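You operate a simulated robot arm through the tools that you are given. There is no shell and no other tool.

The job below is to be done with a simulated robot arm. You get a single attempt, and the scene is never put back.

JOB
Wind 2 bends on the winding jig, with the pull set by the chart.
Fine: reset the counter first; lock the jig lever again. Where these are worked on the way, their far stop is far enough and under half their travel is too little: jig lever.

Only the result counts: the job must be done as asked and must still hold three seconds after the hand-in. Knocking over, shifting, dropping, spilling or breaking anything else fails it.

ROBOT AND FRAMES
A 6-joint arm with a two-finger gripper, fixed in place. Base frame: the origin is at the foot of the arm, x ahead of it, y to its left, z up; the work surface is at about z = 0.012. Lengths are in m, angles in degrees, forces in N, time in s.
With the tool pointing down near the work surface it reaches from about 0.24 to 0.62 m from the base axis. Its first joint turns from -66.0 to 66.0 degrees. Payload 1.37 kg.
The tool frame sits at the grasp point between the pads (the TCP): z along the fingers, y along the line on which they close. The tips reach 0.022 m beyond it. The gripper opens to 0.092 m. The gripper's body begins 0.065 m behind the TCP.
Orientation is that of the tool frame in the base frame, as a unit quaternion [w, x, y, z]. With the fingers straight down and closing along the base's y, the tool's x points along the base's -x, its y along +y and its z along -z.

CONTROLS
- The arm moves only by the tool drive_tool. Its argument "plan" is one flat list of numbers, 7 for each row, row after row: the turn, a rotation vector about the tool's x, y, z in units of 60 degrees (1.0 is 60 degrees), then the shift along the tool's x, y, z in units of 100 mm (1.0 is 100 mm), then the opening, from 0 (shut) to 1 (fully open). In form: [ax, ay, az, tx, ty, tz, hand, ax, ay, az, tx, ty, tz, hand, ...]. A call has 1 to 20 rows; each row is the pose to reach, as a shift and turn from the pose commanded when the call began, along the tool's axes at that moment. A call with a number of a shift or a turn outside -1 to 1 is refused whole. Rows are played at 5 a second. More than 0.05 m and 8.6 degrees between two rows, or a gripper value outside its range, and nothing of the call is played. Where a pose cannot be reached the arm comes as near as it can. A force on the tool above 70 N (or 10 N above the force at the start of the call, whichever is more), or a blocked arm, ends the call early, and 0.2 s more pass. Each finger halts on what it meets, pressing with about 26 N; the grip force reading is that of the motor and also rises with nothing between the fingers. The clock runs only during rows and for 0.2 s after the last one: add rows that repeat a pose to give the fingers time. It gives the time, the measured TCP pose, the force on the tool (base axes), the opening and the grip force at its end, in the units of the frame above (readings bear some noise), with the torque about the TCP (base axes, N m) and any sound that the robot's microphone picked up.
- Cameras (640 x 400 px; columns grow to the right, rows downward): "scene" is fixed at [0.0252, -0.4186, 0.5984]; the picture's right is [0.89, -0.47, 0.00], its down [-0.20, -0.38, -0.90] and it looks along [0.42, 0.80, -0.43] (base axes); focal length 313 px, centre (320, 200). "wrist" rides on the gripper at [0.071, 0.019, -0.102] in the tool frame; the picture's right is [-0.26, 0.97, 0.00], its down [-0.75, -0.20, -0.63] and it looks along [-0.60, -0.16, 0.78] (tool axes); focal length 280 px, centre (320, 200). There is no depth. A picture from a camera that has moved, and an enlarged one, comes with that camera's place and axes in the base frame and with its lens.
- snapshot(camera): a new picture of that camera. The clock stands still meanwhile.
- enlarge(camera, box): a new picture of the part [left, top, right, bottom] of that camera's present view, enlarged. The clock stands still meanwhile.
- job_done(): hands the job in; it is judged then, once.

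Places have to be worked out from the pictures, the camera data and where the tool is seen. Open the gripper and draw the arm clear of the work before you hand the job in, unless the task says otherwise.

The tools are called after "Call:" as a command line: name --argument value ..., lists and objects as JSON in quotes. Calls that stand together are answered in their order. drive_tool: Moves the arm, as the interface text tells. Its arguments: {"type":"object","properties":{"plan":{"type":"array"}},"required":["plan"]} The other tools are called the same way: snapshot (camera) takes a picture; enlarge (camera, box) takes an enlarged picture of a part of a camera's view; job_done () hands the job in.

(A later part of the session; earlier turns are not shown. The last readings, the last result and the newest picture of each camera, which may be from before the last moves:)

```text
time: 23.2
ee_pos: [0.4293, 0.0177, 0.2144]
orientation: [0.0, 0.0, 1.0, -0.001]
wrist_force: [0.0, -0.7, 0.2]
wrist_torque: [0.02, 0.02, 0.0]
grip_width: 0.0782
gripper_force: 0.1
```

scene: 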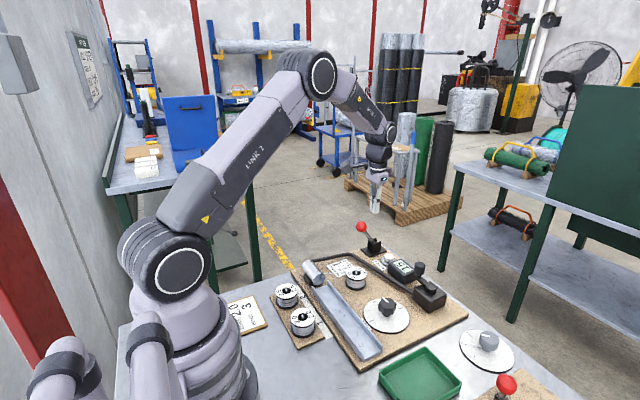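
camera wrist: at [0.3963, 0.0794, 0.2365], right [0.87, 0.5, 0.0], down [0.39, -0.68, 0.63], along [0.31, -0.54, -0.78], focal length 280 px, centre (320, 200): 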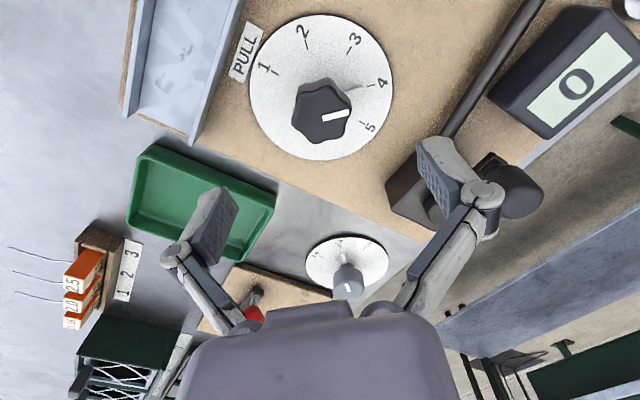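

Yaw is back to zero. I'll move left toward the lever in steps.

Call:
drive_tool --plan '[0, 0, 0, 0, 0.25, 0, 0.85, 0, 0, 0, 0, 0.5, 0, 0.85, 0, 0, 0, 0, 0.75, 0, 0.85, 0, 0, 0, 0, 1.0, 0, 0.85]'

Call:
drive_tool --plan '[0, -0.1, 0, -0.05, 0.25, 0, 0.85, 0, -0.2, 0, -0.1, 0.5, 0, 0.85, 0, -0.3, 0, -0.15, 0.75, 0, 0.85, 0, -0.4, 0, -0.2, 1.0, 0, 0.85, 0, -0.5, 0, -0.25, 1.0, 0, 0.85, 0, -0.5, 0, -0.25, 1.0, 0, 0.85]'

Call:
snapshot --camera "wrist"

Call:
snapshot --camera "scene"

```text
time: 24.2
ee_pos: [0.4314, 0.1178, 0.2153]
orientation: [0.0, 0.0, 1.0, 0.0]
wrist_force: [-0.7, -0.1, 0.6]
wrist_torque: [0.03, 0.01, 0.0]
grip_width: 0.0783
gripper_force: 0.1
```

```text
time: 25.6
ee_pos: [0.4568, 0.2179, 0.2125]
orientation: [0.259, -0.001, 0.966, 0.0]
wrist_force: [0.6, -0.2, 0.0]
wrist_torque: [-0.01, 0.02, -0.05]
grip_width: 0.0786
gripper_force: 0.0
```

```text
taken
camera wrist: at [0.3445, 0.2356, 0.2657], right [0.23, 0.97, 0.13], down [0.34, -0.2, 0.92], along [0.91, -0.16, -0.37], focal length 280 px, centre (320, 200)
```

wrist: 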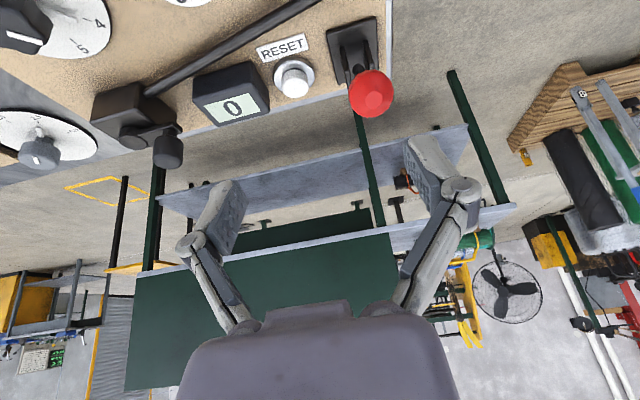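

```text
taken
```

scene: 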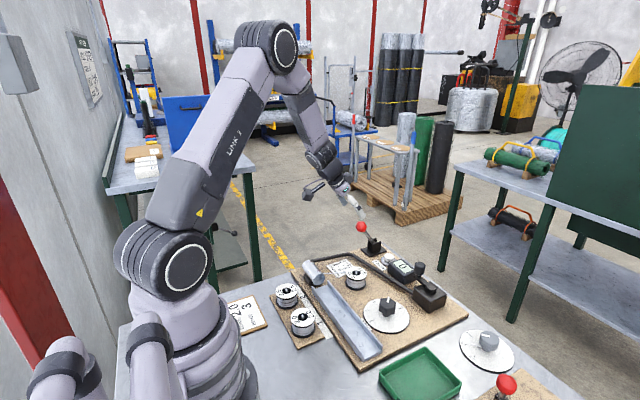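

The ball works out at (0.517, 0.255, 0.12), matching my estimate. I'll line up in y and approach part-way along the tilted tool axis, then check.

Call:
drive_tool --plan '[0, 0, 0, -0.03, 0.2, 0.1, 0.85, 0, 0, 0, -0.057, 0.371, 0.2, 0.85, 0, 0, 0, -0.057, 0.371, 0.35, 0.85, 0, 0, 0, -0.057, 0.371, 0.5, 0.85, 0, 0, 0, -0.057, 0.371, 0.5, 0.85]'

Call:
snapshot --camera "wrist"

Call:
enlarge --camera "scene" --box '[300, 170, 420, 270]'

```text
time: 26.8
ee_pos: [0.4866, 0.2517, 0.1732]
orientation: [0.26, 0.0, 0.966, 0.0]
wrist_force: [-1.0, 0.8, 0.0]
wrist_torque: [0.01, 0.01, -0.01]
grip_width: 0.0785
gripper_force: 0.2
```

```text
taken
camera wrist: at [0.3742, 0.2698, 0.2265], right [0.23, 0.97, 0.13], down [0.34, -0.2, 0.92], along [0.91, -0.16, -0.37], focal length 280 px, centre (320, 200)
```

wrist: 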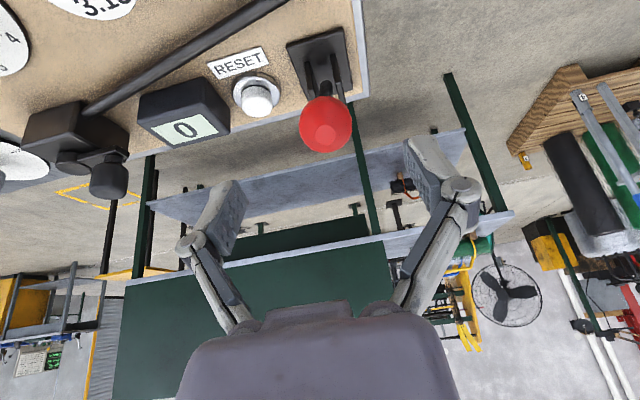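

```text
4.00 times, centred on (360, 220) of scene
camera zoom: at [0.0252, -0.4186, 0.5984], right [0.89, -0.47, 0.0], down [-0.2, -0.38, -0.9], along [0.42, 0.8, -0.43], focal length 1252 px, centre (160, 120)
```

zoom: 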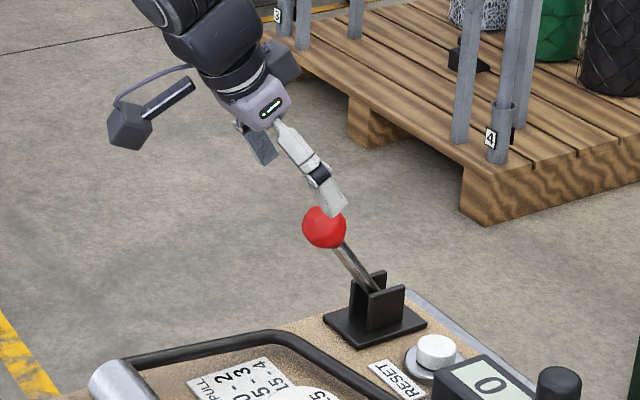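

The ball lies straight along the approach line, about 6 cm ahead. I'll advance over it and close.

Call:
drive_tool --plan '[0, 0, 0, 0, 0.02, 0.2, 0.85, 0, 0, 0, 0, 0.02, 0.4, 0.85, 0, 0, 0, 0, 0.02, 0.6, 0.85, 0, 0, 0, 0, 0.02, 0.6, 0.6, 0, 0, 0, 0, 0.02, 0.6, 0.4, 0, 0, 0, 0, 0.02, 0.6, 0.25, 0, 0, 0, 0, 0.02, 0.6, 0.25, 0, 0, 0, 0, 0.02, 0.6, 0.25]'

Call:
snapshot --camera "wrist"

Call:
enlarge --camera "scene" --box '[300, 170, 420, 270]'

```text
time: 28.6
ee_pos: [0.5169, 0.2551, 0.1212]
orientation: [0.259, 0.0, 0.966, 0.001]
wrist_force: [4.7, 4.5, -4.5]
wrist_torque: [0.04, -0.06, 0.0]
grip_width: 0.0316
gripper_force: 28.1
```

```text
taken
camera wrist: at [0.4046, 0.2732, 0.1741], right [0.23, 0.97, 0.13], down [0.34, -0.2, 0.92], along [0.91, -0.16, -0.37], focal length 280 px, centre (320, 200)
```

wrist: 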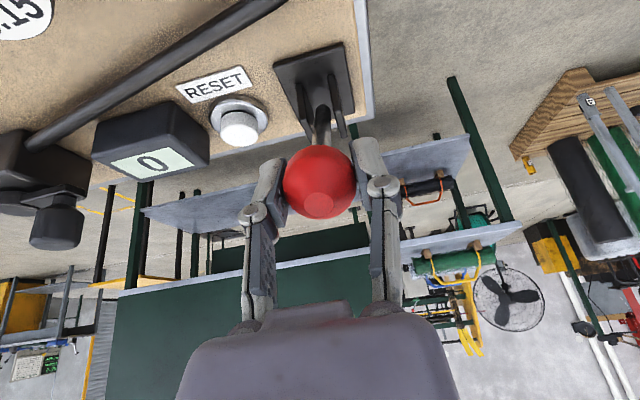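

```text
4.00 times, centred on (360, 220) of scene
camera zoom: at [0.0253, -0.4186, 0.5984], right [0.89, -0.47, 0.0], down [-0.2, -0.38, -0.9], along [0.42, 0.8, -0.43], focal length 1252 px, centre (160, 120)
```

zoom: 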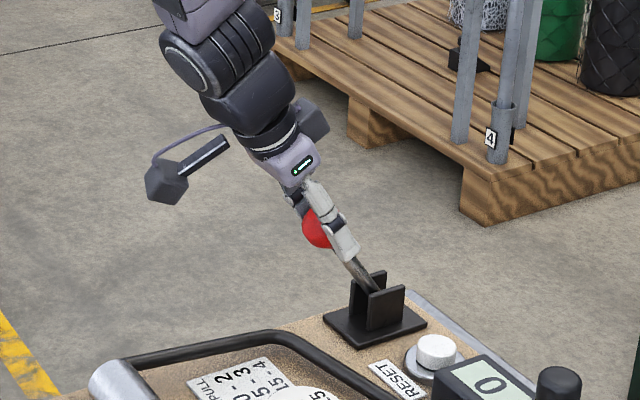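

I have the ball gripped. I'll swing the lever along an arc about the estimated pivot (0.562, z 0.04), upright first, and check the load.

Call:
drive_tool --plan '[0, 0, 0, -0.091, 0, 0.005, 0.25, 0, 0, 0, -0.186, 0, 0.02, 0.25, 0, 0, 0, -0.278, 0, 0.045, 0.25, 0, 0, 0, -0.368, 0, 0.079, 0.25, 0, 0, 0, -0.453, 0, 0.123, 0.25, 0, 0, 0, -0.453, 0, 0.123, 0.25]'

Call:
snapshot --camera "wrist"

Call:
enlarge --camera "scene" --box '[300, 170, 420, 270]'

```text
time: 30.0
ee_pos: [0.5629, 0.2568, 0.131]
orientation: [0.26, 0.0, 0.966, 0.0]
wrist_force: [0.0, -0.2, 0.6]
wrist_torque: [-0.03, 0.01, -0.02]
grip_width: 0.0229
gripper_force: 0.0
```

```text
taken
camera wrist: at [0.4507, 0.2738, 0.1848], right [0.23, 0.97, 0.13], down [0.34, -0.2, 0.92], along [0.91, -0.16, -0.37], focal length 280 px, centre (320, 200)
```

wrist: 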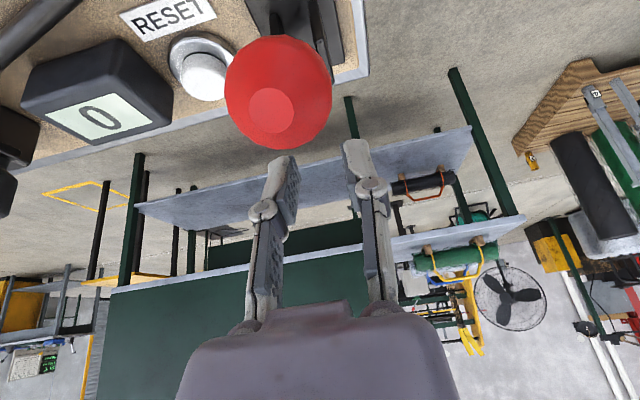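

```text
4.00 times, centred on (360, 220) of scene
camera zoom: at [0.0252, -0.4186, 0.5984], right [0.89, -0.47, 0.0], down [-0.2, -0.38, -0.9], along [0.42, 0.8, -0.43], focal length 1252 px, centre (160, 120)
```

zoom: 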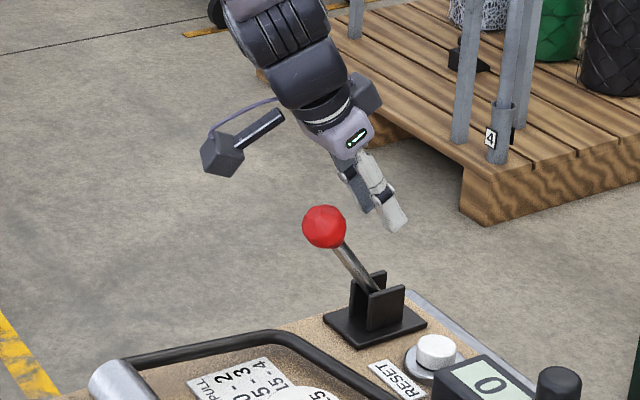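

The ball slipped out of the side grip and the lever didn't move, so it needs a firmer push. I'll back off, close the fingers, and set up on its base side to push with the finger flanks.

Call:
drive_tool --plan '[0, 0, 0, 0, 0, -0.2, 0.25, 0, 0, 0, 0, 0, -0.4, 0.1, 0, 0, 0, 0, 0, -0.6, 0, 0, 0.083, 0, 0.2, -0.01, -0.72, 0, 0, 0.166, 0, 0.4, -0.02, -0.84, 0, 0, 0.25, 0, 0.65, -0.02, -0.975, 0, 0, 0.25, 0, 0.65, -0.02, -0.975, 0]'

Call:
snapshot --camera "wrist"

```text
time: 31.6
ee_pos: [0.4562, 0.2544, 0.1861]
orientation: [0.13, 0.0, 0.991, -0.001]
wrist_force: [0.3, 0.9, 0.3]
wrist_torque: [0.01, -0.03, -0.01]
grip_width: 0.0003
gripper_force: 26.1
```

```text
taken
camera wrist: at [0.3617, 0.2724, 0.266], right [0.25, 0.97, 0.07], down [0.57, -0.2, 0.8], along [0.78, -0.16, -0.6], focal length 280 px, centre (320, 200)
```

wrist: 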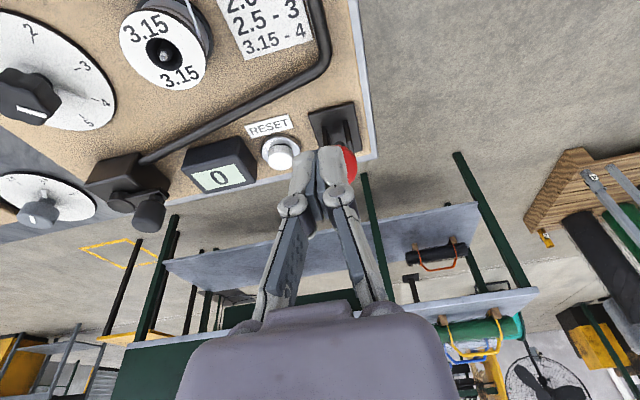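

The closed fingers are on the base side of the ball. I'll lower them alongside it.

Call:
drive_tool --plan '[0, 0, 0, 0, 0, 0.2, 0, 0, 0, 0, 0, 0, 0.4, 0, 0, 0, 0, 0, 0, 0.6, 0, 0, 0, 0, 0, 0, 0.8, 0, 0, 0, 0, 0, 0, 0.8, 0]'

Call:
snapshot --camera "wrist"

Call:
enlarge --camera "scene" --box '[300, 170, 420, 270]'

```text
time: 32.8
ee_pos: [0.4779, 0.2542, 0.107]
orientation: [0.131, 0.001, 0.991, -0.002]
wrist_force: [-0.4, 0.4, -0.1]
wrist_torque: [0.0, 0.05, -0.04]
grip_width: 0.0
gripper_force: 25.9
```

```text
taken
camera wrist: at [0.3822, 0.2719, 0.1871], right [0.25, 0.97, 0.07], down [0.56, -0.2, 0.8], along [0.79, -0.16, -0.6], focal length 280 px, centre (320, 200)
```

wrist: 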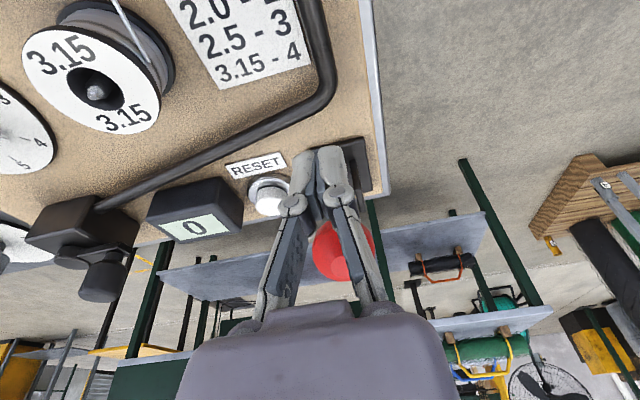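

```text
4.00 times, centred on (360, 220) of scene
camera zoom: at [0.0252, -0.4186, 0.5984], right [0.89, -0.47, 0.0], down [-0.2, -0.38, -0.9], along [0.42, 0.8, -0.43], focal length 1252 px, centre (160, 120)
```

zoom: 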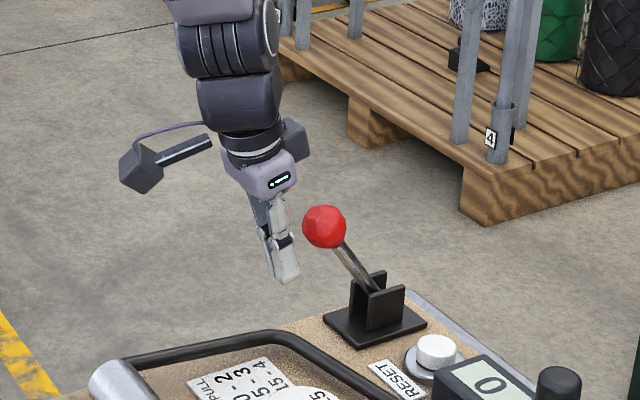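

The fingers are beside the ball with a ~1.5 cm gap. I'll push in +x gradually.

Call:
drive_tool --plan '[0, 0, 0, -0.1, 0, 0.026, 0, 0, 0, 0, -0.19, 0, 0.052, 0, 0, 0, 0, -0.27, 0, 0.072, 0, 0, 0, 0, -0.34, 0, 0.091, 0, 0, 0, 0, -0.41, 0, 0.11, 0, 0, 0, 0, -0.48, 0, 0.129, 0]'

Call:
enlarge --camera "scene" --box '[300, 170, 420, 270]'

```text
time: 34.2
ee_pos: [0.5299, 0.2531, 0.107]
orientation: [0.131, 0.0, 0.991, -0.001]
wrist_force: [-4.3, 1.3, -1.3]
wrist_torque: [-0.01, -0.04, 0.01]
grip_width: 0.0
gripper_force: 26.0
```

```text
4.00 times, centred on (360, 220) of scene
camera zoom: at [0.0253, -0.4186, 0.5984], right [0.89, -0.47, 0.0], down [-0.2, -0.38, -0.9], along [0.42, 0.8, -0.43], focal length 1252 px, centre (160, 120)
```

zoom: 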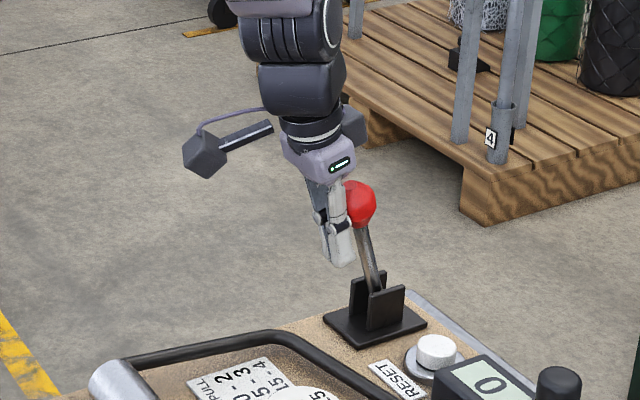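

The lever moves with only about 4.5 N. I'll keep pushing toward the far stop.

Call:
drive_tool --plan '[0, 0, 0, -0.08, 0, 0.021, 0, 0, 0, 0, -0.16, 0, 0.042, 0, 0, 0, 0, -0.24, 0, 0.064, 0, 0, 0, 0, -0.32, 0, 0.086, 0, 0, 0, 0, -0.4, 0, 0.107, 0, 0, 0, 0, -0.46, 0, 0.123, 0, 0, 0, 0, -0.46, 0, 0.123, 0]'

Call:
enlarge --camera "scene" --box '[300, 170, 420, 270]'

Call:
snapshot --camera "wrist"

```text
time: 35.8
ee_pos: [0.5747, 0.2536, 0.1072]
orientation: [0.131, 0.001, 0.991, -0.001]
wrist_force: [-0.1, 0.2, 0.3]
wrist_torque: [0.01, 0.02, 0.01]
grip_width: 0.0
gripper_force: 25.5
```

```text
4.00 times, centred on (360, 220) of scene
camera zoom: at [0.0252, -0.4186, 0.5984], right [0.89, -0.47, 0.0], down [-0.2, -0.38, -0.9], along [0.42, 0.8, -0.43], focal length 1252 px, centre (160, 120)
```

zoom: 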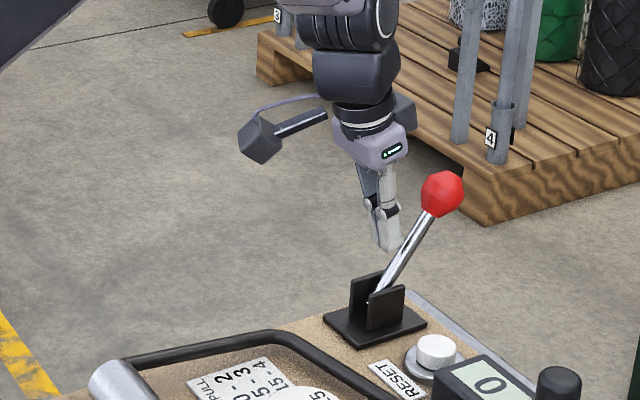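

```text
taken
camera wrist: at [0.4798, 0.2723, 0.187], right [0.25, 0.97, 0.07], down [0.57, -0.2, 0.8], along [0.78, -0.16, -0.6], focal length 280 px, centre (320, 200)
```

wrist: 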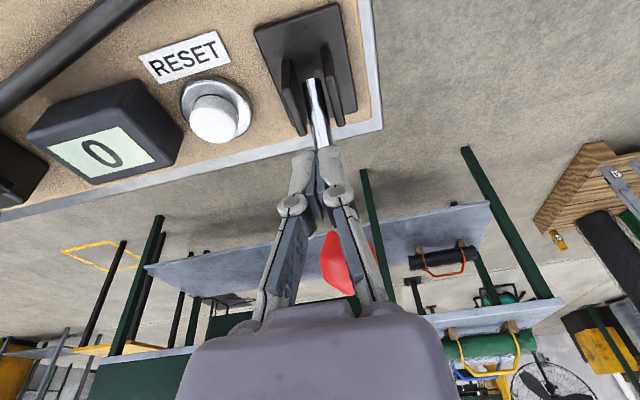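

The lever snapped over and now leans out at its far stop, with the ball near (0.64, 0.253, 0.115). I'll rise, straighten the tool, and go to the crank.

Call:
drive_tool --plan '[0, 0, 0, 0, 0, -0.25, 0, 0, 0, 0, 0, 0, -0.5, 0, 0, 0.08, 0, 0, 0, -0.75, 0, 0, 0.16, 0, 0, -0.15, -0.95, 0, 0, 0.25, 0, 0, -0.4, -1.0, 0.2, 0, 0.25, 0, 0, -0.65, -1.0, 0.4, 0, 0.25, 0, 0, -0.9, -1.0, 0.6, 0, 0.25, 0, 0, -1.0, -1.0, 0.6, 0, 0.25, 0, 0, -1.0, -1.0, 0.6]'

Call:
enlarge --camera "scene" --box '[340, 210, 460, 320]'

Call:
snapshot --camera "wrist"

```text
time: 37.8
ee_pos: [0.548, 0.1546, 0.2044]
orientation: [0.0, 0.0, 1.0, -0.001]
wrist_force: [0.3, 0.0, 0.8]
wrist_torque: [0.02, 0.03, 0.0]
grip_width: 0.0557
gripper_force: 0.0
```

```text
3.64 times, centred on (400, 265) of scene
camera zoom: at [0.0252, -0.4186, 0.5984], right [0.89, -0.47, 0.0], down [-0.2, -0.38, -0.9], along [0.42, 0.8, -0.43], focal length 1138 px, centre (29, -36)
```

zoom: 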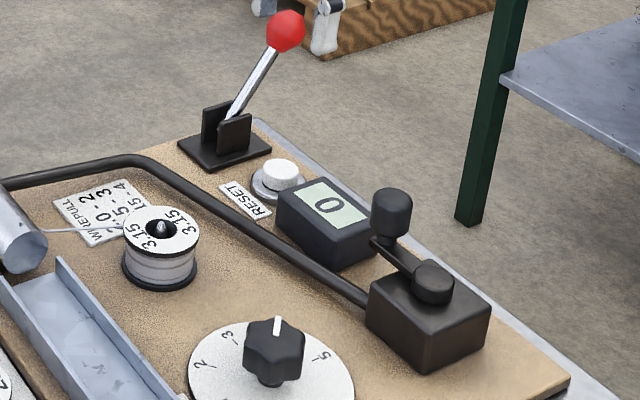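

```text
taken
camera wrist: at [0.4763, 0.1734, 0.3065], right [0.26, 0.96, 0.0], down [0.75, -0.2, 0.63], along [0.6, -0.16, -0.78], focal length 280 px, centre (320, 200)
```

wrist: 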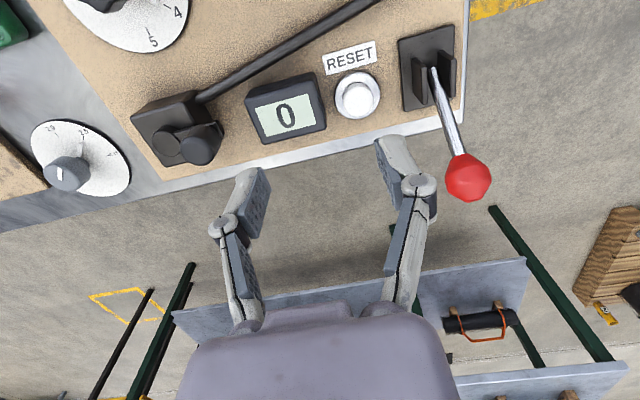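

The lever is fully over. Now I'll zoom on the crank to fix its height and position.

Call:
enlarge --camera "wrist" --box '[120, 70, 280, 190]'

Call:
enlarge --camera "scene" --box '[390, 250, 460, 320]'

```text
3.33 times, centred on (200, 130) of wrist
camera zoom: at [0.4763, 0.1734, 0.3065], right [0.26, 0.96, 0.0], down [0.75, -0.2, 0.63], along [0.6, -0.16, -0.78], focal length 935 px, centre (720, 433)
```

zoom: 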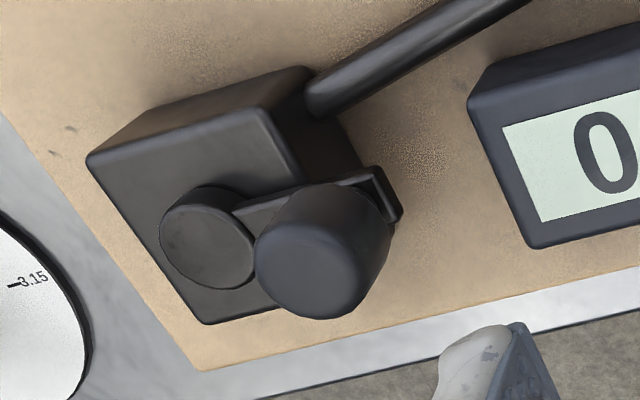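

```text
5.71 times, centred on (425, 285) of scene
camera zoom: at [0.0252, -0.4186, 0.5984], right [0.89, -0.47, 0.0], down [-0.2, -0.38, -0.9], along [0.42, 0.8, -0.43], focal length 1789 px, centre (-280, -286)
```

zoom: 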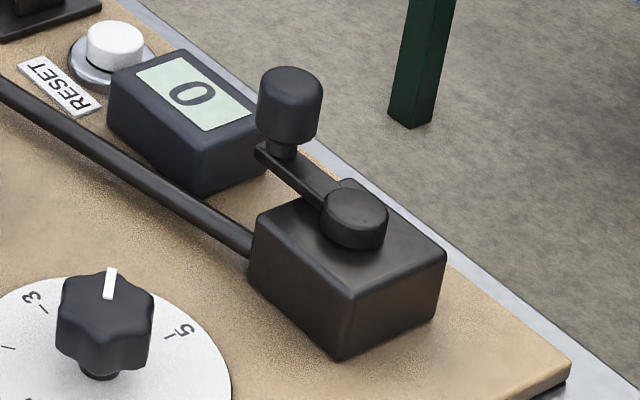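

Knob top is about (0.559, 0.044, 0.096), with the hub at (0.56, -0.003, 0.063). I'll move above the knob.

Call:
drive_tool --plan '[0, 0, 0, -0.03, -0.25, 0.1, 0.65, 0, 0, 0, -0.06, -0.5, 0.2, 0.65, 0, 0, 0, -0.09, -0.75, 0.3, 0.65, 0, 0, 0, -0.11, -1.0, 0.4, 0.65, 0, 0, 0, -0.11, -1.0, 0.5, 0.65, 0, 0, 0, -0.11, -1.0, 0.5, 0.65]'

Call:
snapshot --camera "wrist"

Call:
enlarge --camera "scene" --box '[380, 220, 480, 320]'

```text
time: 39.2
ee_pos: [0.5612, 0.0521, 0.1538]
orientation: [0.0, 0.001, 1.0, -0.001]
wrist_force: [0.2, -0.3, 0.0]
wrist_torque: [0.02, -0.04, -0.03]
grip_width: 0.0597
gripper_force: 0.1
```

```text
taken
camera wrist: at [0.4892, 0.0709, 0.2548], right [0.26, 0.96, 0.0], down [0.75, -0.2, 0.63], along [0.6, -0.17, -0.78], focal length 280 px, centre (320, 200)
```

wrist: 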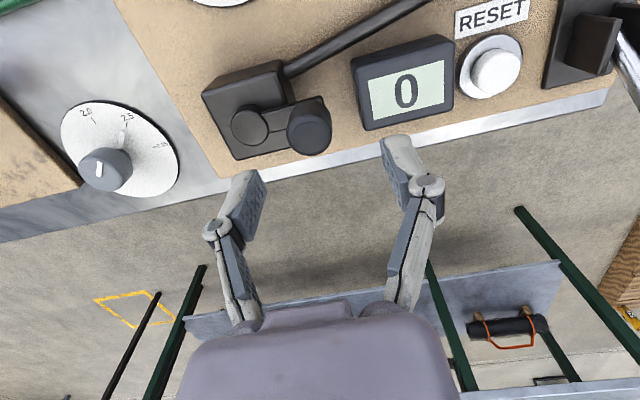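

```text
4.00 times, centred on (430, 270) of scene
camera zoom: at [0.0252, -0.4186, 0.5984], right [0.89, -0.47, 0.0], down [-0.2, -0.38, -0.9], along [0.42, 0.8, -0.43], focal length 1252 px, centre (-120, -80)
```

zoom: 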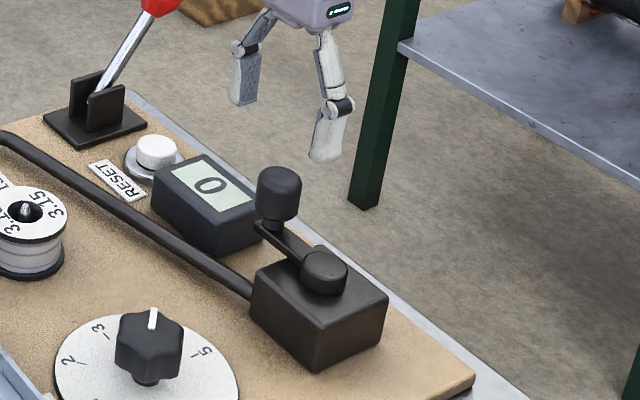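

The knob reads (0.559, 0.0455) and the hub (0.559, 0.0005), so the crank radius is 45 mm. I'll narrow the opening, descend around the knob and close.

Call:
drive_tool --plan '[0, 0, 0, 0.02, -0.066, 0.15, 0.52, 0, 0, 0, 0.02, -0.066, 0.3, 0.52, 0, 0, 0, 0.02, -0.066, 0.45, 0.52, 0, 0, 0, 0.02, -0.066, 0.58, 0.52, 0, 0, 0, 0.02, -0.066, 0.64, 0.52, 0, 0, 0, 0.02, -0.066, 0.64, 0.52]'

Call:
snapshot --camera "wrist"

Call:
enlarge --camera "scene" --box '[380, 220, 480, 320]'

```text
time: 40.6
ee_pos: [0.5598, 0.0472, 0.0889]
orientation: [0.001, 0.0, 1.0, -0.001]
wrist_force: [0.3, 0.3, 0.1]
wrist_torque: [0.03, -0.02, -0.01]
grip_width: 0.0476
gripper_force: 0.1
```

```text
taken
camera wrist: at [0.4874, 0.065, 0.1912], right [0.26, 0.96, 0.0], down [0.75, -0.2, 0.63], along [0.6, -0.16, -0.78], focal length 280 px, centre (320, 200)
```

wrist: 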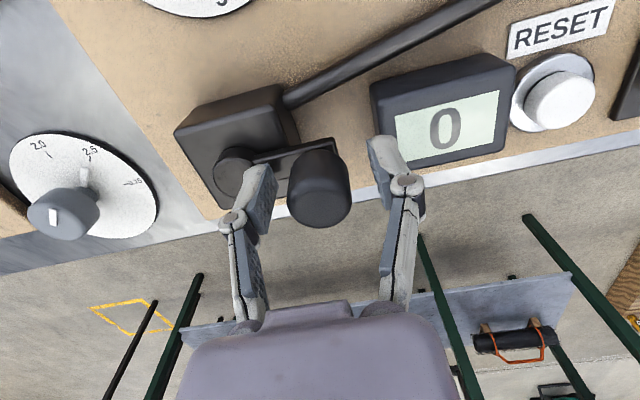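

```text
4.00 times, centred on (430, 270) of scene
camera zoom: at [0.0252, -0.4186, 0.5984], right [0.89, -0.47, 0.0], down [-0.2, -0.38, -0.9], along [0.42, 0.8, -0.43], focal length 1252 px, centre (-120, -80)
```

zoom: 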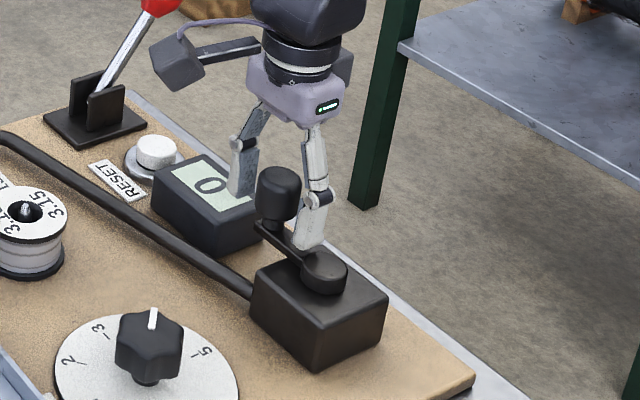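

The knob sits between the fingers in both views. Closing on it now.

Call:
drive_tool --plan '[0, 0, 0, 0, -0.01, 0, 0.4, 0, 0, 0, 0, -0.01, 0, 0.25, 0, 0, 0, 0, -0.01, 0, 0.2, 0, 0, 0, 0, -0.01, 0, 0.2, 0, 0, 0, 0, -0.01, 0, 0.2]'

Call:
snapshot --camera "wrist"

```text
time: 41.8
ee_pos: [0.5588, 0.0463, 0.0894]
orientation: [0.002, 0.0, 1.0, -0.001]
wrist_force: [0.1, 6.2, 1.2]
wrist_torque: [0.08, -0.04, 0.02]
grip_width: 0.0268
gripper_force: 27.7
```

```text
taken
camera wrist: at [0.4873, 0.0643, 0.1911], right [0.26, 0.97, 0.0], down [0.75, -0.2, 0.63], along [0.6, -0.16, -0.78], focal length 280 px, centre (320, 200)
```

wrist: 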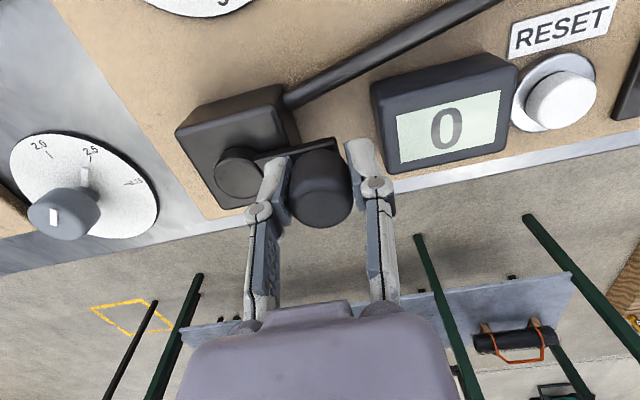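

The knob is held at 26.8 mm. I'll turn a quarter clockwise first to see whether the crank moves freely.

Call:
drive_tool --plan '[0, 0, 0, -0.119, -0.016, 0, 0.2, 0, 0, 0, -0.23, -0.062, 0, 0.2, 0, 0, 0, -0.325, -0.135, 0, 0.2, 0, 0, 0, -0.398, -0.23, 0, 0.2, 0, 0, 0, -0.444, -0.341, 0, 0.2, 0, 0, 0, -0.46, -0.46, 0, 0.2, 0, 0, 0, -0.46, -0.46, 0, 0.2]'

Call:
snapshot --camera "wrist"

Call:
enlarge --camera "scene" --box '[380, 220, 480, 320]'

```text
time: 43.4
ee_pos: [0.6051, -0.0018, 0.0884]
orientation: [-0.001, 0.0, 1.0, -0.002]
wrist_force: [3.2, -3.0, -18.4]
wrist_torque: [0.05, 0.0, 0.01]
grip_width: 0.0273
gripper_force: 28.4
```

```text
taken
camera wrist: at [0.5338, 0.0163, 0.1913], right [0.26, 0.96, 0.0], down [0.75, -0.2, 0.62], along [0.6, -0.17, -0.78], focal length 280 px, centre (320, 200)
```

wrist: 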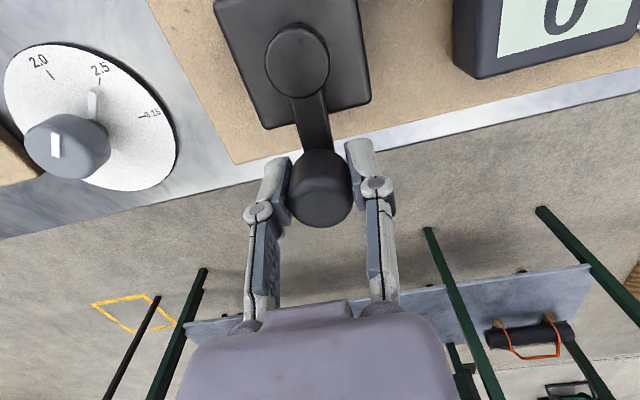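

```text
4.00 times, centred on (430, 270) of scene
camera zoom: at [0.0254, -0.4186, 0.5984], right [0.89, -0.47, 0.0], down [-0.2, -0.38, -0.9], along [0.42, 0.8, -0.43], focal length 1252 px, centre (-120, -80)
```

zoom: 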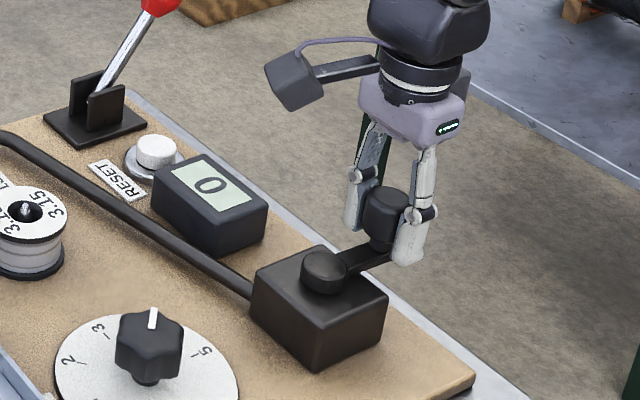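

The crank turns freely with the lever over. I'll carry on clockwise to complete the first full turn.

Call:
drive_tool --plan '[0, 0, 0, 0.016, -0.119, 0.01, 0.2, 0, 0, 0, 0.062, -0.23, 0.01, 0.2, 0, 0, 0, 0.135, -0.325, 0.01, 0.2, 0, 0, 0, 0.23, -0.398, 0.01, 0.2, 0, 0, 0, 0.341, -0.444, 0.01, 0.2, 0, 0, 0, 0.46, -0.46, 0.01, 0.2, 0, 0, 0, 0.579, -0.444, 0.01, 0.2, 0, 0, 0, 0.69, -0.398, 0.01, 0.2, 0, 0, 0, 0.785, -0.325, 0.01, 0.2, 0, 0, 0, 0.858, -0.23, 0.01, 0.2, 0, 0, 0, 0.904, -0.119, 0.01, 0.2, 0, 0, 0, 0.92, 0, 0.01, 0.2]'

Call:
snapshot --camera "wrist"

Call:
enlarge --camera "scene" --box '[300, 220, 480, 340]'

```text
time: 46.0
ee_pos: [0.512, -0.0008, 0.0895]
orientation: [0.0, 0.0, 1.0, -0.001]
wrist_force: [-0.7, -3.4, 14.6]
wrist_torque: [-0.06, 0.49, 0.0]
grip_width: 0.0271
gripper_force: 28.1
```

```text
taken
camera wrist: at [0.4412, 0.0177, 0.1912], right [0.26, 0.96, 0.0], down [0.75, -0.2, 0.63], along [0.6, -0.17, -0.78], focal length 280 px, centre (320, 200)
```

wrist: 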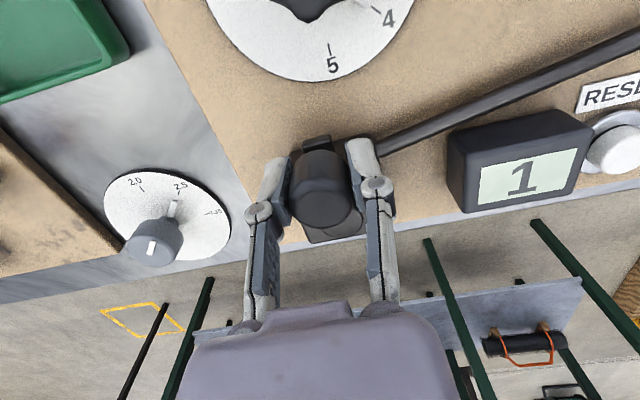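

```text
3.33 times, centred on (390, 280) of scene
camera zoom: at [0.0252, -0.4186, 0.5984], right [0.89, -0.47, 0.0], down [-0.2, -0.38, -0.9], along [0.42, 0.8, -0.43], focal length 1044 px, centre (87, -67)
```

zoom: 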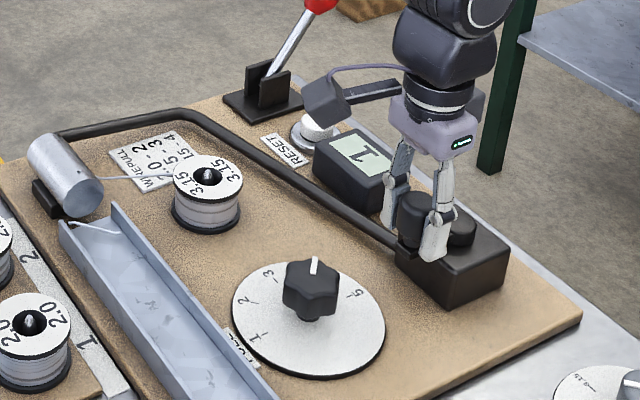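

The counter shows 1 at three-quarters of a turn, and bent wire is appearing in the trough. I'll finish the turn and see whether it stays at 1.

Call:
drive_tool --plan '[0, 0, 0, -0.016, 0.119, -0.008, 0.2, 0, 0, 0, -0.062, 0.23, -0.008, 0.2, 0, 0, 0, -0.135, 0.325, -0.008, 0.2, 0, 0, 0, -0.23, 0.398, -0.008, 0.2, 0, 0, 0, -0.341, 0.444, -0.008, 0.2, 0, 0, 0, -0.46, 0.46, -0.008, 0.2]'

Call:
snapshot --camera "wrist"

Call:
enlarge --camera "scene" --box '[300, 220, 480, 340]'

```text
time: 47.4
ee_pos: [0.5598, 0.0451, 0.0902]
orientation: [0.0, 0.0, 1.0, 0.0]
wrist_force: [-5.0, 0.3, -18.3]
wrist_torque: [0.03, -0.38, 0.0]
grip_width: 0.0268
gripper_force: 28.0
```

```text
taken
camera wrist: at [0.4883, 0.0645, 0.1911], right [0.26, 0.96, 0.0], down [0.75, -0.2, 0.62], along [0.6, -0.17, -0.78], focal length 280 px, centre (320, 200)
```

wrist: 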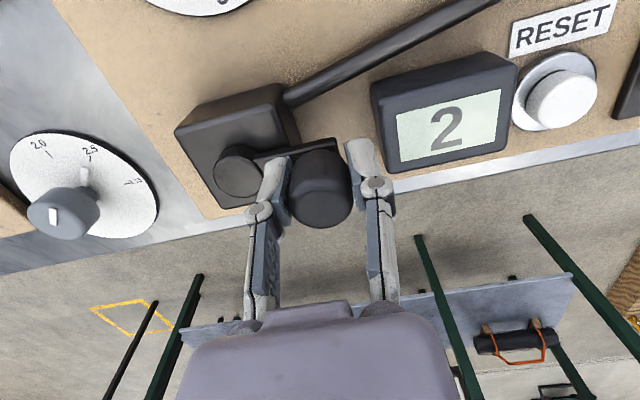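

```text
3.33 times, centred on (390, 280) of scene
camera zoom: at [0.0254, -0.4186, 0.5984], right [0.89, -0.47, 0.0], down [-0.2, -0.38, -0.9], along [0.42, 0.8, -0.43], focal length 1044 px, centre (87, -67)
```

zoom: 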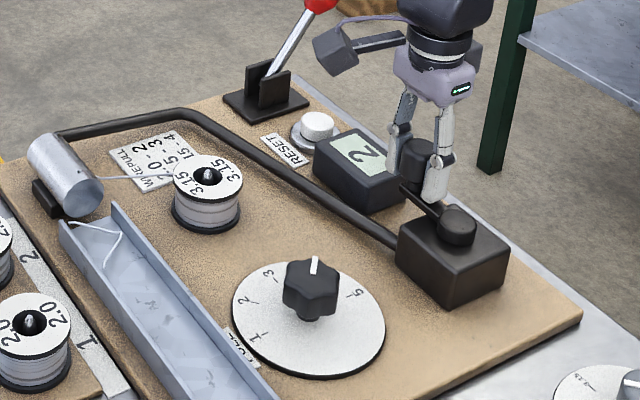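

The counter reads 2 after one full turn, so each half-turn makes a bend. I'll look at the wire in the trough before anything moves further.

Call:
enlarge --camera "scene" --box '[295, 250, 355, 310]'

Call:
enlarge --camera "scene" --box '[385, 250, 445, 300]'

Call:
enlarge --camera "wrist" --box '[170, 70, 530, 240]'

```text
6.67 times, centred on (325, 280) of scene
camera zoom: at [0.0254, -0.4186, 0.5984], right [0.89, -0.47, 0.0], down [-0.2, -0.38, -0.9], along [0.42, 0.8, -0.43], focal length 2087 px, centre (287, -333)
```

zoom: 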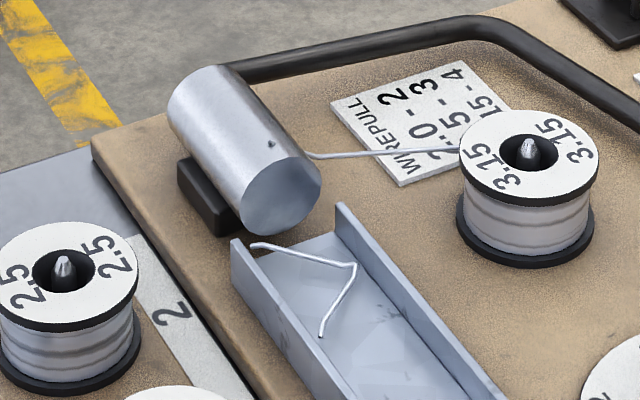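

```text
8.00 times, centred on (415, 275) of scene
camera zoom: at [0.0254, -0.4186, 0.5984], right [0.89, -0.47, 0.0], down [-0.2, -0.38, -0.9], along [0.42, 0.8, -0.43], focal length 2505 px, centre (-440, -400)
```

zoom: 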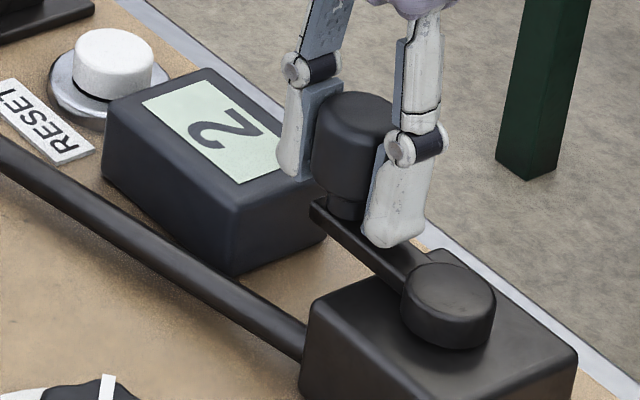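

```text
1.78 times, centred on (350, 155) of wrist
camera zoom: at [0.4883, 0.0645, 0.1911], right [0.26, 0.96, 0.0], down [0.75, -0.2, 0.62], along [0.6, -0.17, -0.78], focal length 498 px, centre (267, 280)
```

zoom: 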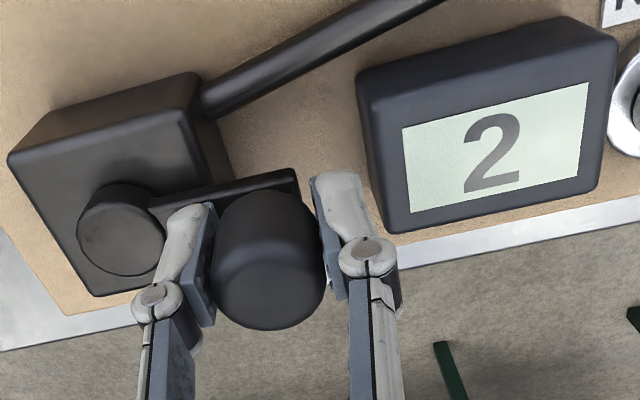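

The wire now shows two formed lengths and the counter reads 2. To stay clear of the counting edge I'll nudge about 10° further, then release the knob and rise.

Call:
drive_tool --plan '[0, 0, 0, -0.04, -0.002, 0.008, 0.2, 0, 0, 0, -0.08, -0.007, 0.008, 0.2, 0, 0, 0, -0.08, -0.007, 0.008, 0.2]'

Call:
enlarge --camera "scene" --box '[385, 250, 445, 300]'

```text
time: 48.2
ee_pos: [0.5671, 0.0455, 0.0893]
orientation: [-0.001, 0.0, 1.0, -0.002]
wrist_force: [-4.7, -4.3, -18.4]
wrist_torque: [-0.04, 0.33, -0.02]
grip_width: 0.027
gripper_force: 28.1
```

```text
8.00 times, centred on (415, 275) of scene
camera zoom: at [0.0254, -0.4186, 0.5984], right [0.89, -0.47, 0.0], down [-0.2, -0.38, -0.9], along [0.42, 0.8, -0.43], focal length 2505 px, centre (-440, -400)
```

zoom: 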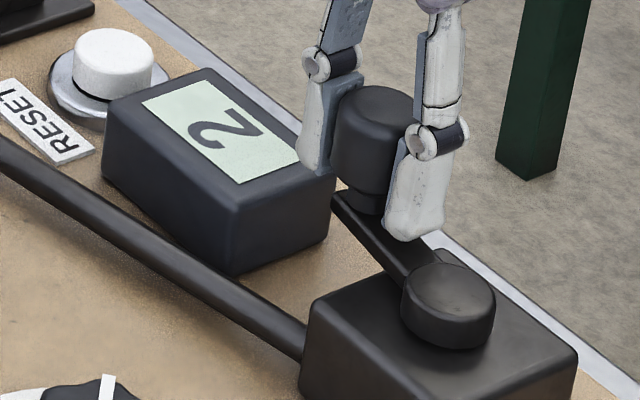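

The counter still shows 2. Releasing the knob and rising straight up.

Call:
drive_tool --plan '[0, 0, 0, 0, 0, 0, 0.35, 0, 0, 0, 0, 0, 0, 0.5, 0, 0, 0, 0, 0, 0, 0.52, 0, 0, 0, 0, 0, -0.2, 0.52, 0, 0, 0, 0, 0, -0.4, 0.52, 0, 0, 0, 0, 0, -0.6, 0.52, 0, 0, 0, 0, 0, -0.8, 0.4, 0, 0, 0, 0, 0, -1.0, 0.2, 0, 0, 0, 0, 0, -1.0, 0, 0, 0, 0, 0, 0, -1.0, 0]'

Call:
snapshot --camera "wrist"

Call:
enlarge --camera "scene" --box '[300, 200, 480, 320]'

```text
time: 50.4
ee_pos: [0.5664, 0.0461, 0.1888]
orientation: [0.0, -0.001, 1.0, -0.001]
wrist_force: [-0.3, 0.2, 0.1]
wrist_torque: [-0.01, -0.01, -0.02]
grip_width: 0.0001
gripper_force: 26.2
```

```text
taken
camera wrist: at [0.4948, 0.0641, 0.2906], right [0.26, 0.96, 0.0], down [0.75, -0.2, 0.63], along [0.6, -0.17, -0.78], focal length 280 px, centre (320, 200)
```

wrist: 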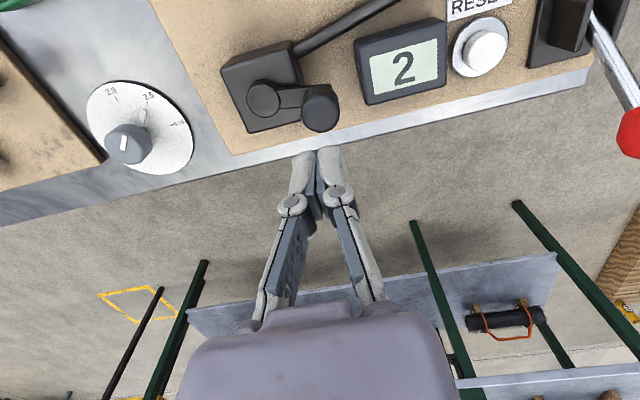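

```text
3.33 times, centred on (390, 260) of scene
camera zoom: at [0.0252, -0.4186, 0.5984], right [0.89, -0.47, 0.0], down [-0.2, -0.38, -0.9], along [0.42, 0.8, -0.43], focal length 1044 px, centre (87, 0)
```

zoom: 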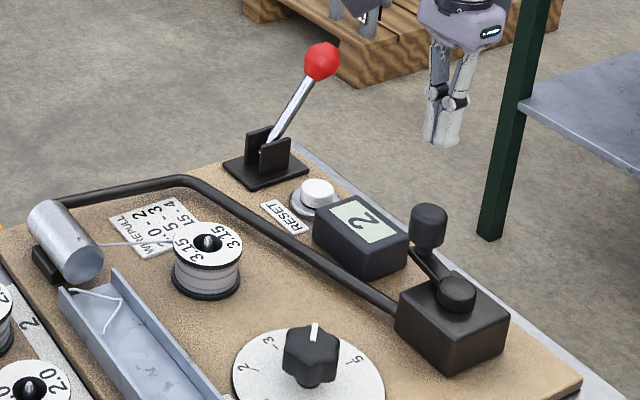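

Two bends are wound, so now I need to push the lever back from its outer side. I'll yaw the closed fingers 25° and then tilt them so they can reach behind the rod from the right.

Call:
drive_tool --plan '[0, 0, 0.105, 0, 0, -0.05, 0, 0, 0, 0.21, 0, 0, -0.1, 0, 0, 0, 0.315, 0, 0, -0.1, 0, 0, 0, 0.417, 0, 0, -0.1, 0, 0, 0, 0.417, 0, 0, -0.1, 0]'

Call:
drive_tool --plan '[-0.12, 0, 0, 0, 0, 0, 0, -0.24, 0, 0, 0, 0, 0, 0, -0.36, 0, 0, 0, 0, 0, 0, -0.48, 0, 0, 0, 0, 0, 0, -0.6, 0, 0, 0, 0, 0, 0, -0.72, 0, 0, 0, 0, 0, 0, -0.833, 0, 0, 0, 0, 0, 0, -0.833, 0, 0, 0, 0, 0, 0]'

Call:
snapshot --camera "wrist"

Call:
snapshot --camera "scene"

```text
time: 51.6
ee_pos: [0.5672, 0.0454, 0.2011]
orientation: [0.001, 0.217, 0.976, -0.001]
wrist_force: [-0.7, 0.4, 0.6]
wrist_torque: [0.01, -0.02, 0.02]
grip_width: 0.0
gripper_force: 26.0
```

```text
time: 53.4
ee_pos: [0.566, 0.0453, 0.1971]
orientation: [0.093, 0.196, 0.885, 0.412]
wrist_force: [0.0, 0.4, 0.2]
wrist_torque: [-0.04, -0.01, -0.03]
grip_width: 0.0
gripper_force: 26.2
```

```text
taken
camera wrist: at [0.4737, 0.0146, 0.2786], right [0.5, 0.45, 0.74], down [0.42, -0.87, 0.25], along [0.76, 0.19, -0.63], focal length 280 px, centre (320, 200)
```

wrist: 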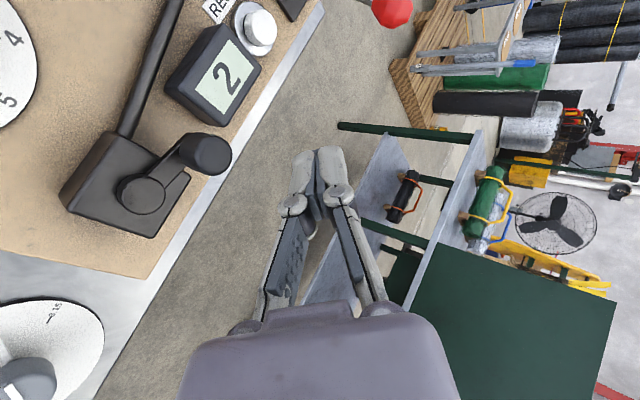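

```text
taken
```

scene: 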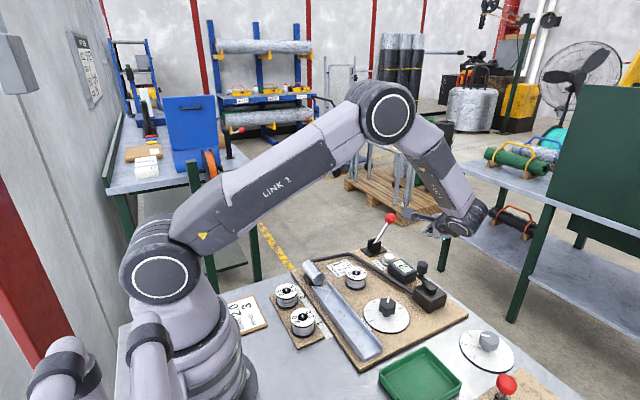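

Orientation achieved. I'll advance toward the area outside the lever, staying above the crank and counter.

Call:
drive_tool --plan '[0, 0, 0, 0.006, 0.06, 0.18, 0, 0, 0, 0, 0.013, 0.12, 0.36, 0, 0, 0, 0, 0.02, 0.18, 0.54, 0, 0, 0, 0, 0.027, 0.24, 0.72, 0, 0, 0, 0, 0.034, 0.3, 0.9, 0, 0, 0, 0, 0.034, 0.3, 0.9, 0]'

Call:
snapshot --camera "wrist"

Call:
enlarge --camera "scene" --box '[340, 180, 500, 300]'

```text
time: 54.8
ee_pos: [0.6013, 0.1271, 0.165]
orientation: [0.092, 0.197, 0.885, 0.411]
wrist_force: [-0.6, 0.4, 0.0]
wrist_torque: [0.0, -0.01, -0.01]
grip_width: 0.0
gripper_force: 26.0
```

```text
taken
camera wrist: at [0.5086, 0.0967, 0.2446], right [0.5, 0.45, 0.74], down [0.42, -0.87, 0.25], along [0.76, 0.19, -0.63], focal length 280 px, centre (320, 200)
```

wrist: 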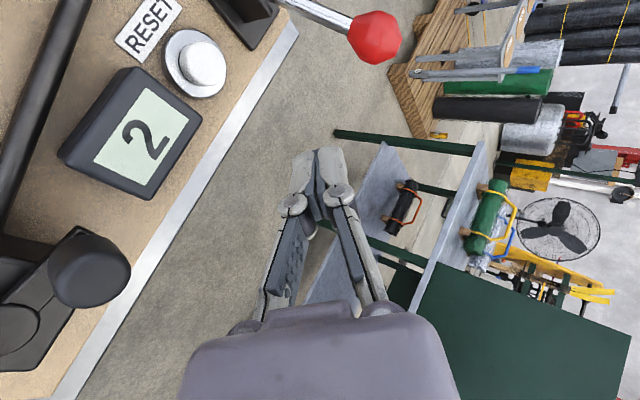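

```text
3.33 times, centred on (420, 240) of scene
camera zoom: at [0.0253, -0.4186, 0.5984], right [0.89, -0.47, 0.0], down [-0.2, -0.38, -0.9], along [0.42, 0.8, -0.43], focal length 1044 px, centre (-13, 67)
```

zoom: 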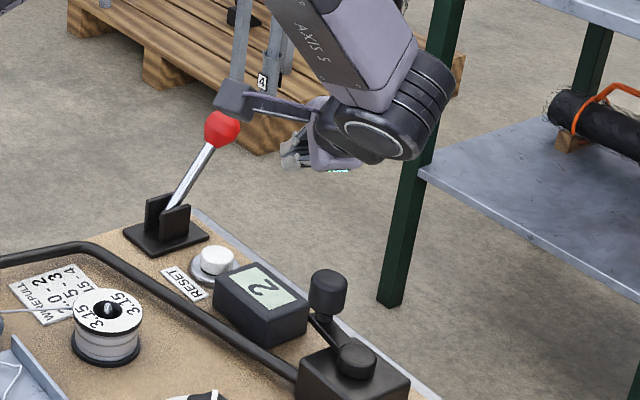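

The ball triangulates to (0.633, 0.2555, 0.116), as expected. I'll advance along the tool axis past the outer side of the rod, checking midway.

Call:
drive_tool --plan '[0, 0, 0, 0.01, 0.06, 0.15, 0, 0, 0, 0, 0.02, 0.12, 0.3, 0, 0, 0, 0, 0.03, 0.16, 0.45, 0, 0, 0, 0, 0.03, 0.16, 0.6, 0, 0, 0, 0, 0.03, 0.16, 0.75, 0, 0, 0, 0, 0.03, 0.16, 0.8, 0, 0, 0, 0, 0.03, 0.16, 0.8, 0]'

Call:
snapshot --camera "wrist"

Call:
enlarge --camera "scene" --box '[340, 180, 460, 270]'

```text
time: 56.4
ee_pos: [0.6286, 0.1934, 0.1262]
orientation: [0.093, 0.196, 0.885, 0.411]
wrist_force: [-1.0, -0.1, 0.0]
wrist_torque: [0.01, 0.02, 0.0]
grip_width: 0.0
gripper_force: 25.9
```

```text
taken
camera wrist: at [0.5365, 0.1627, 0.2065], right [0.5, 0.45, 0.74], down [0.42, -0.87, 0.25], along [0.76, 0.19, -0.63], focal length 280 px, centre (320, 200)
```

wrist: 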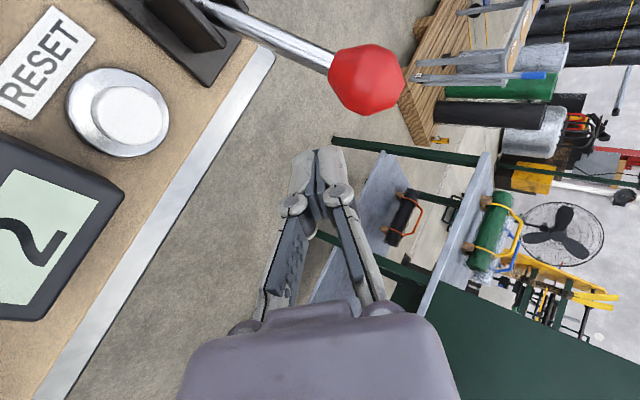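

```text
4.44 times, centred on (400, 225) of scene
camera zoom: at [0.0253, -0.4186, 0.5984], right [0.89, -0.47, 0.0], down [-0.2, -0.38, -0.9], along [0.42, 0.8, -0.43], focal length 1392 px, centre (-36, 89)
```

zoom: 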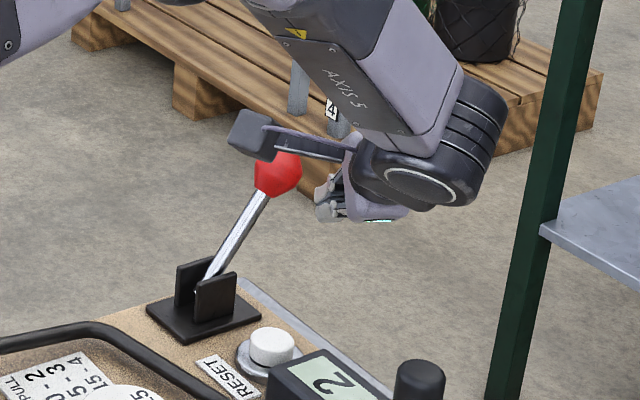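

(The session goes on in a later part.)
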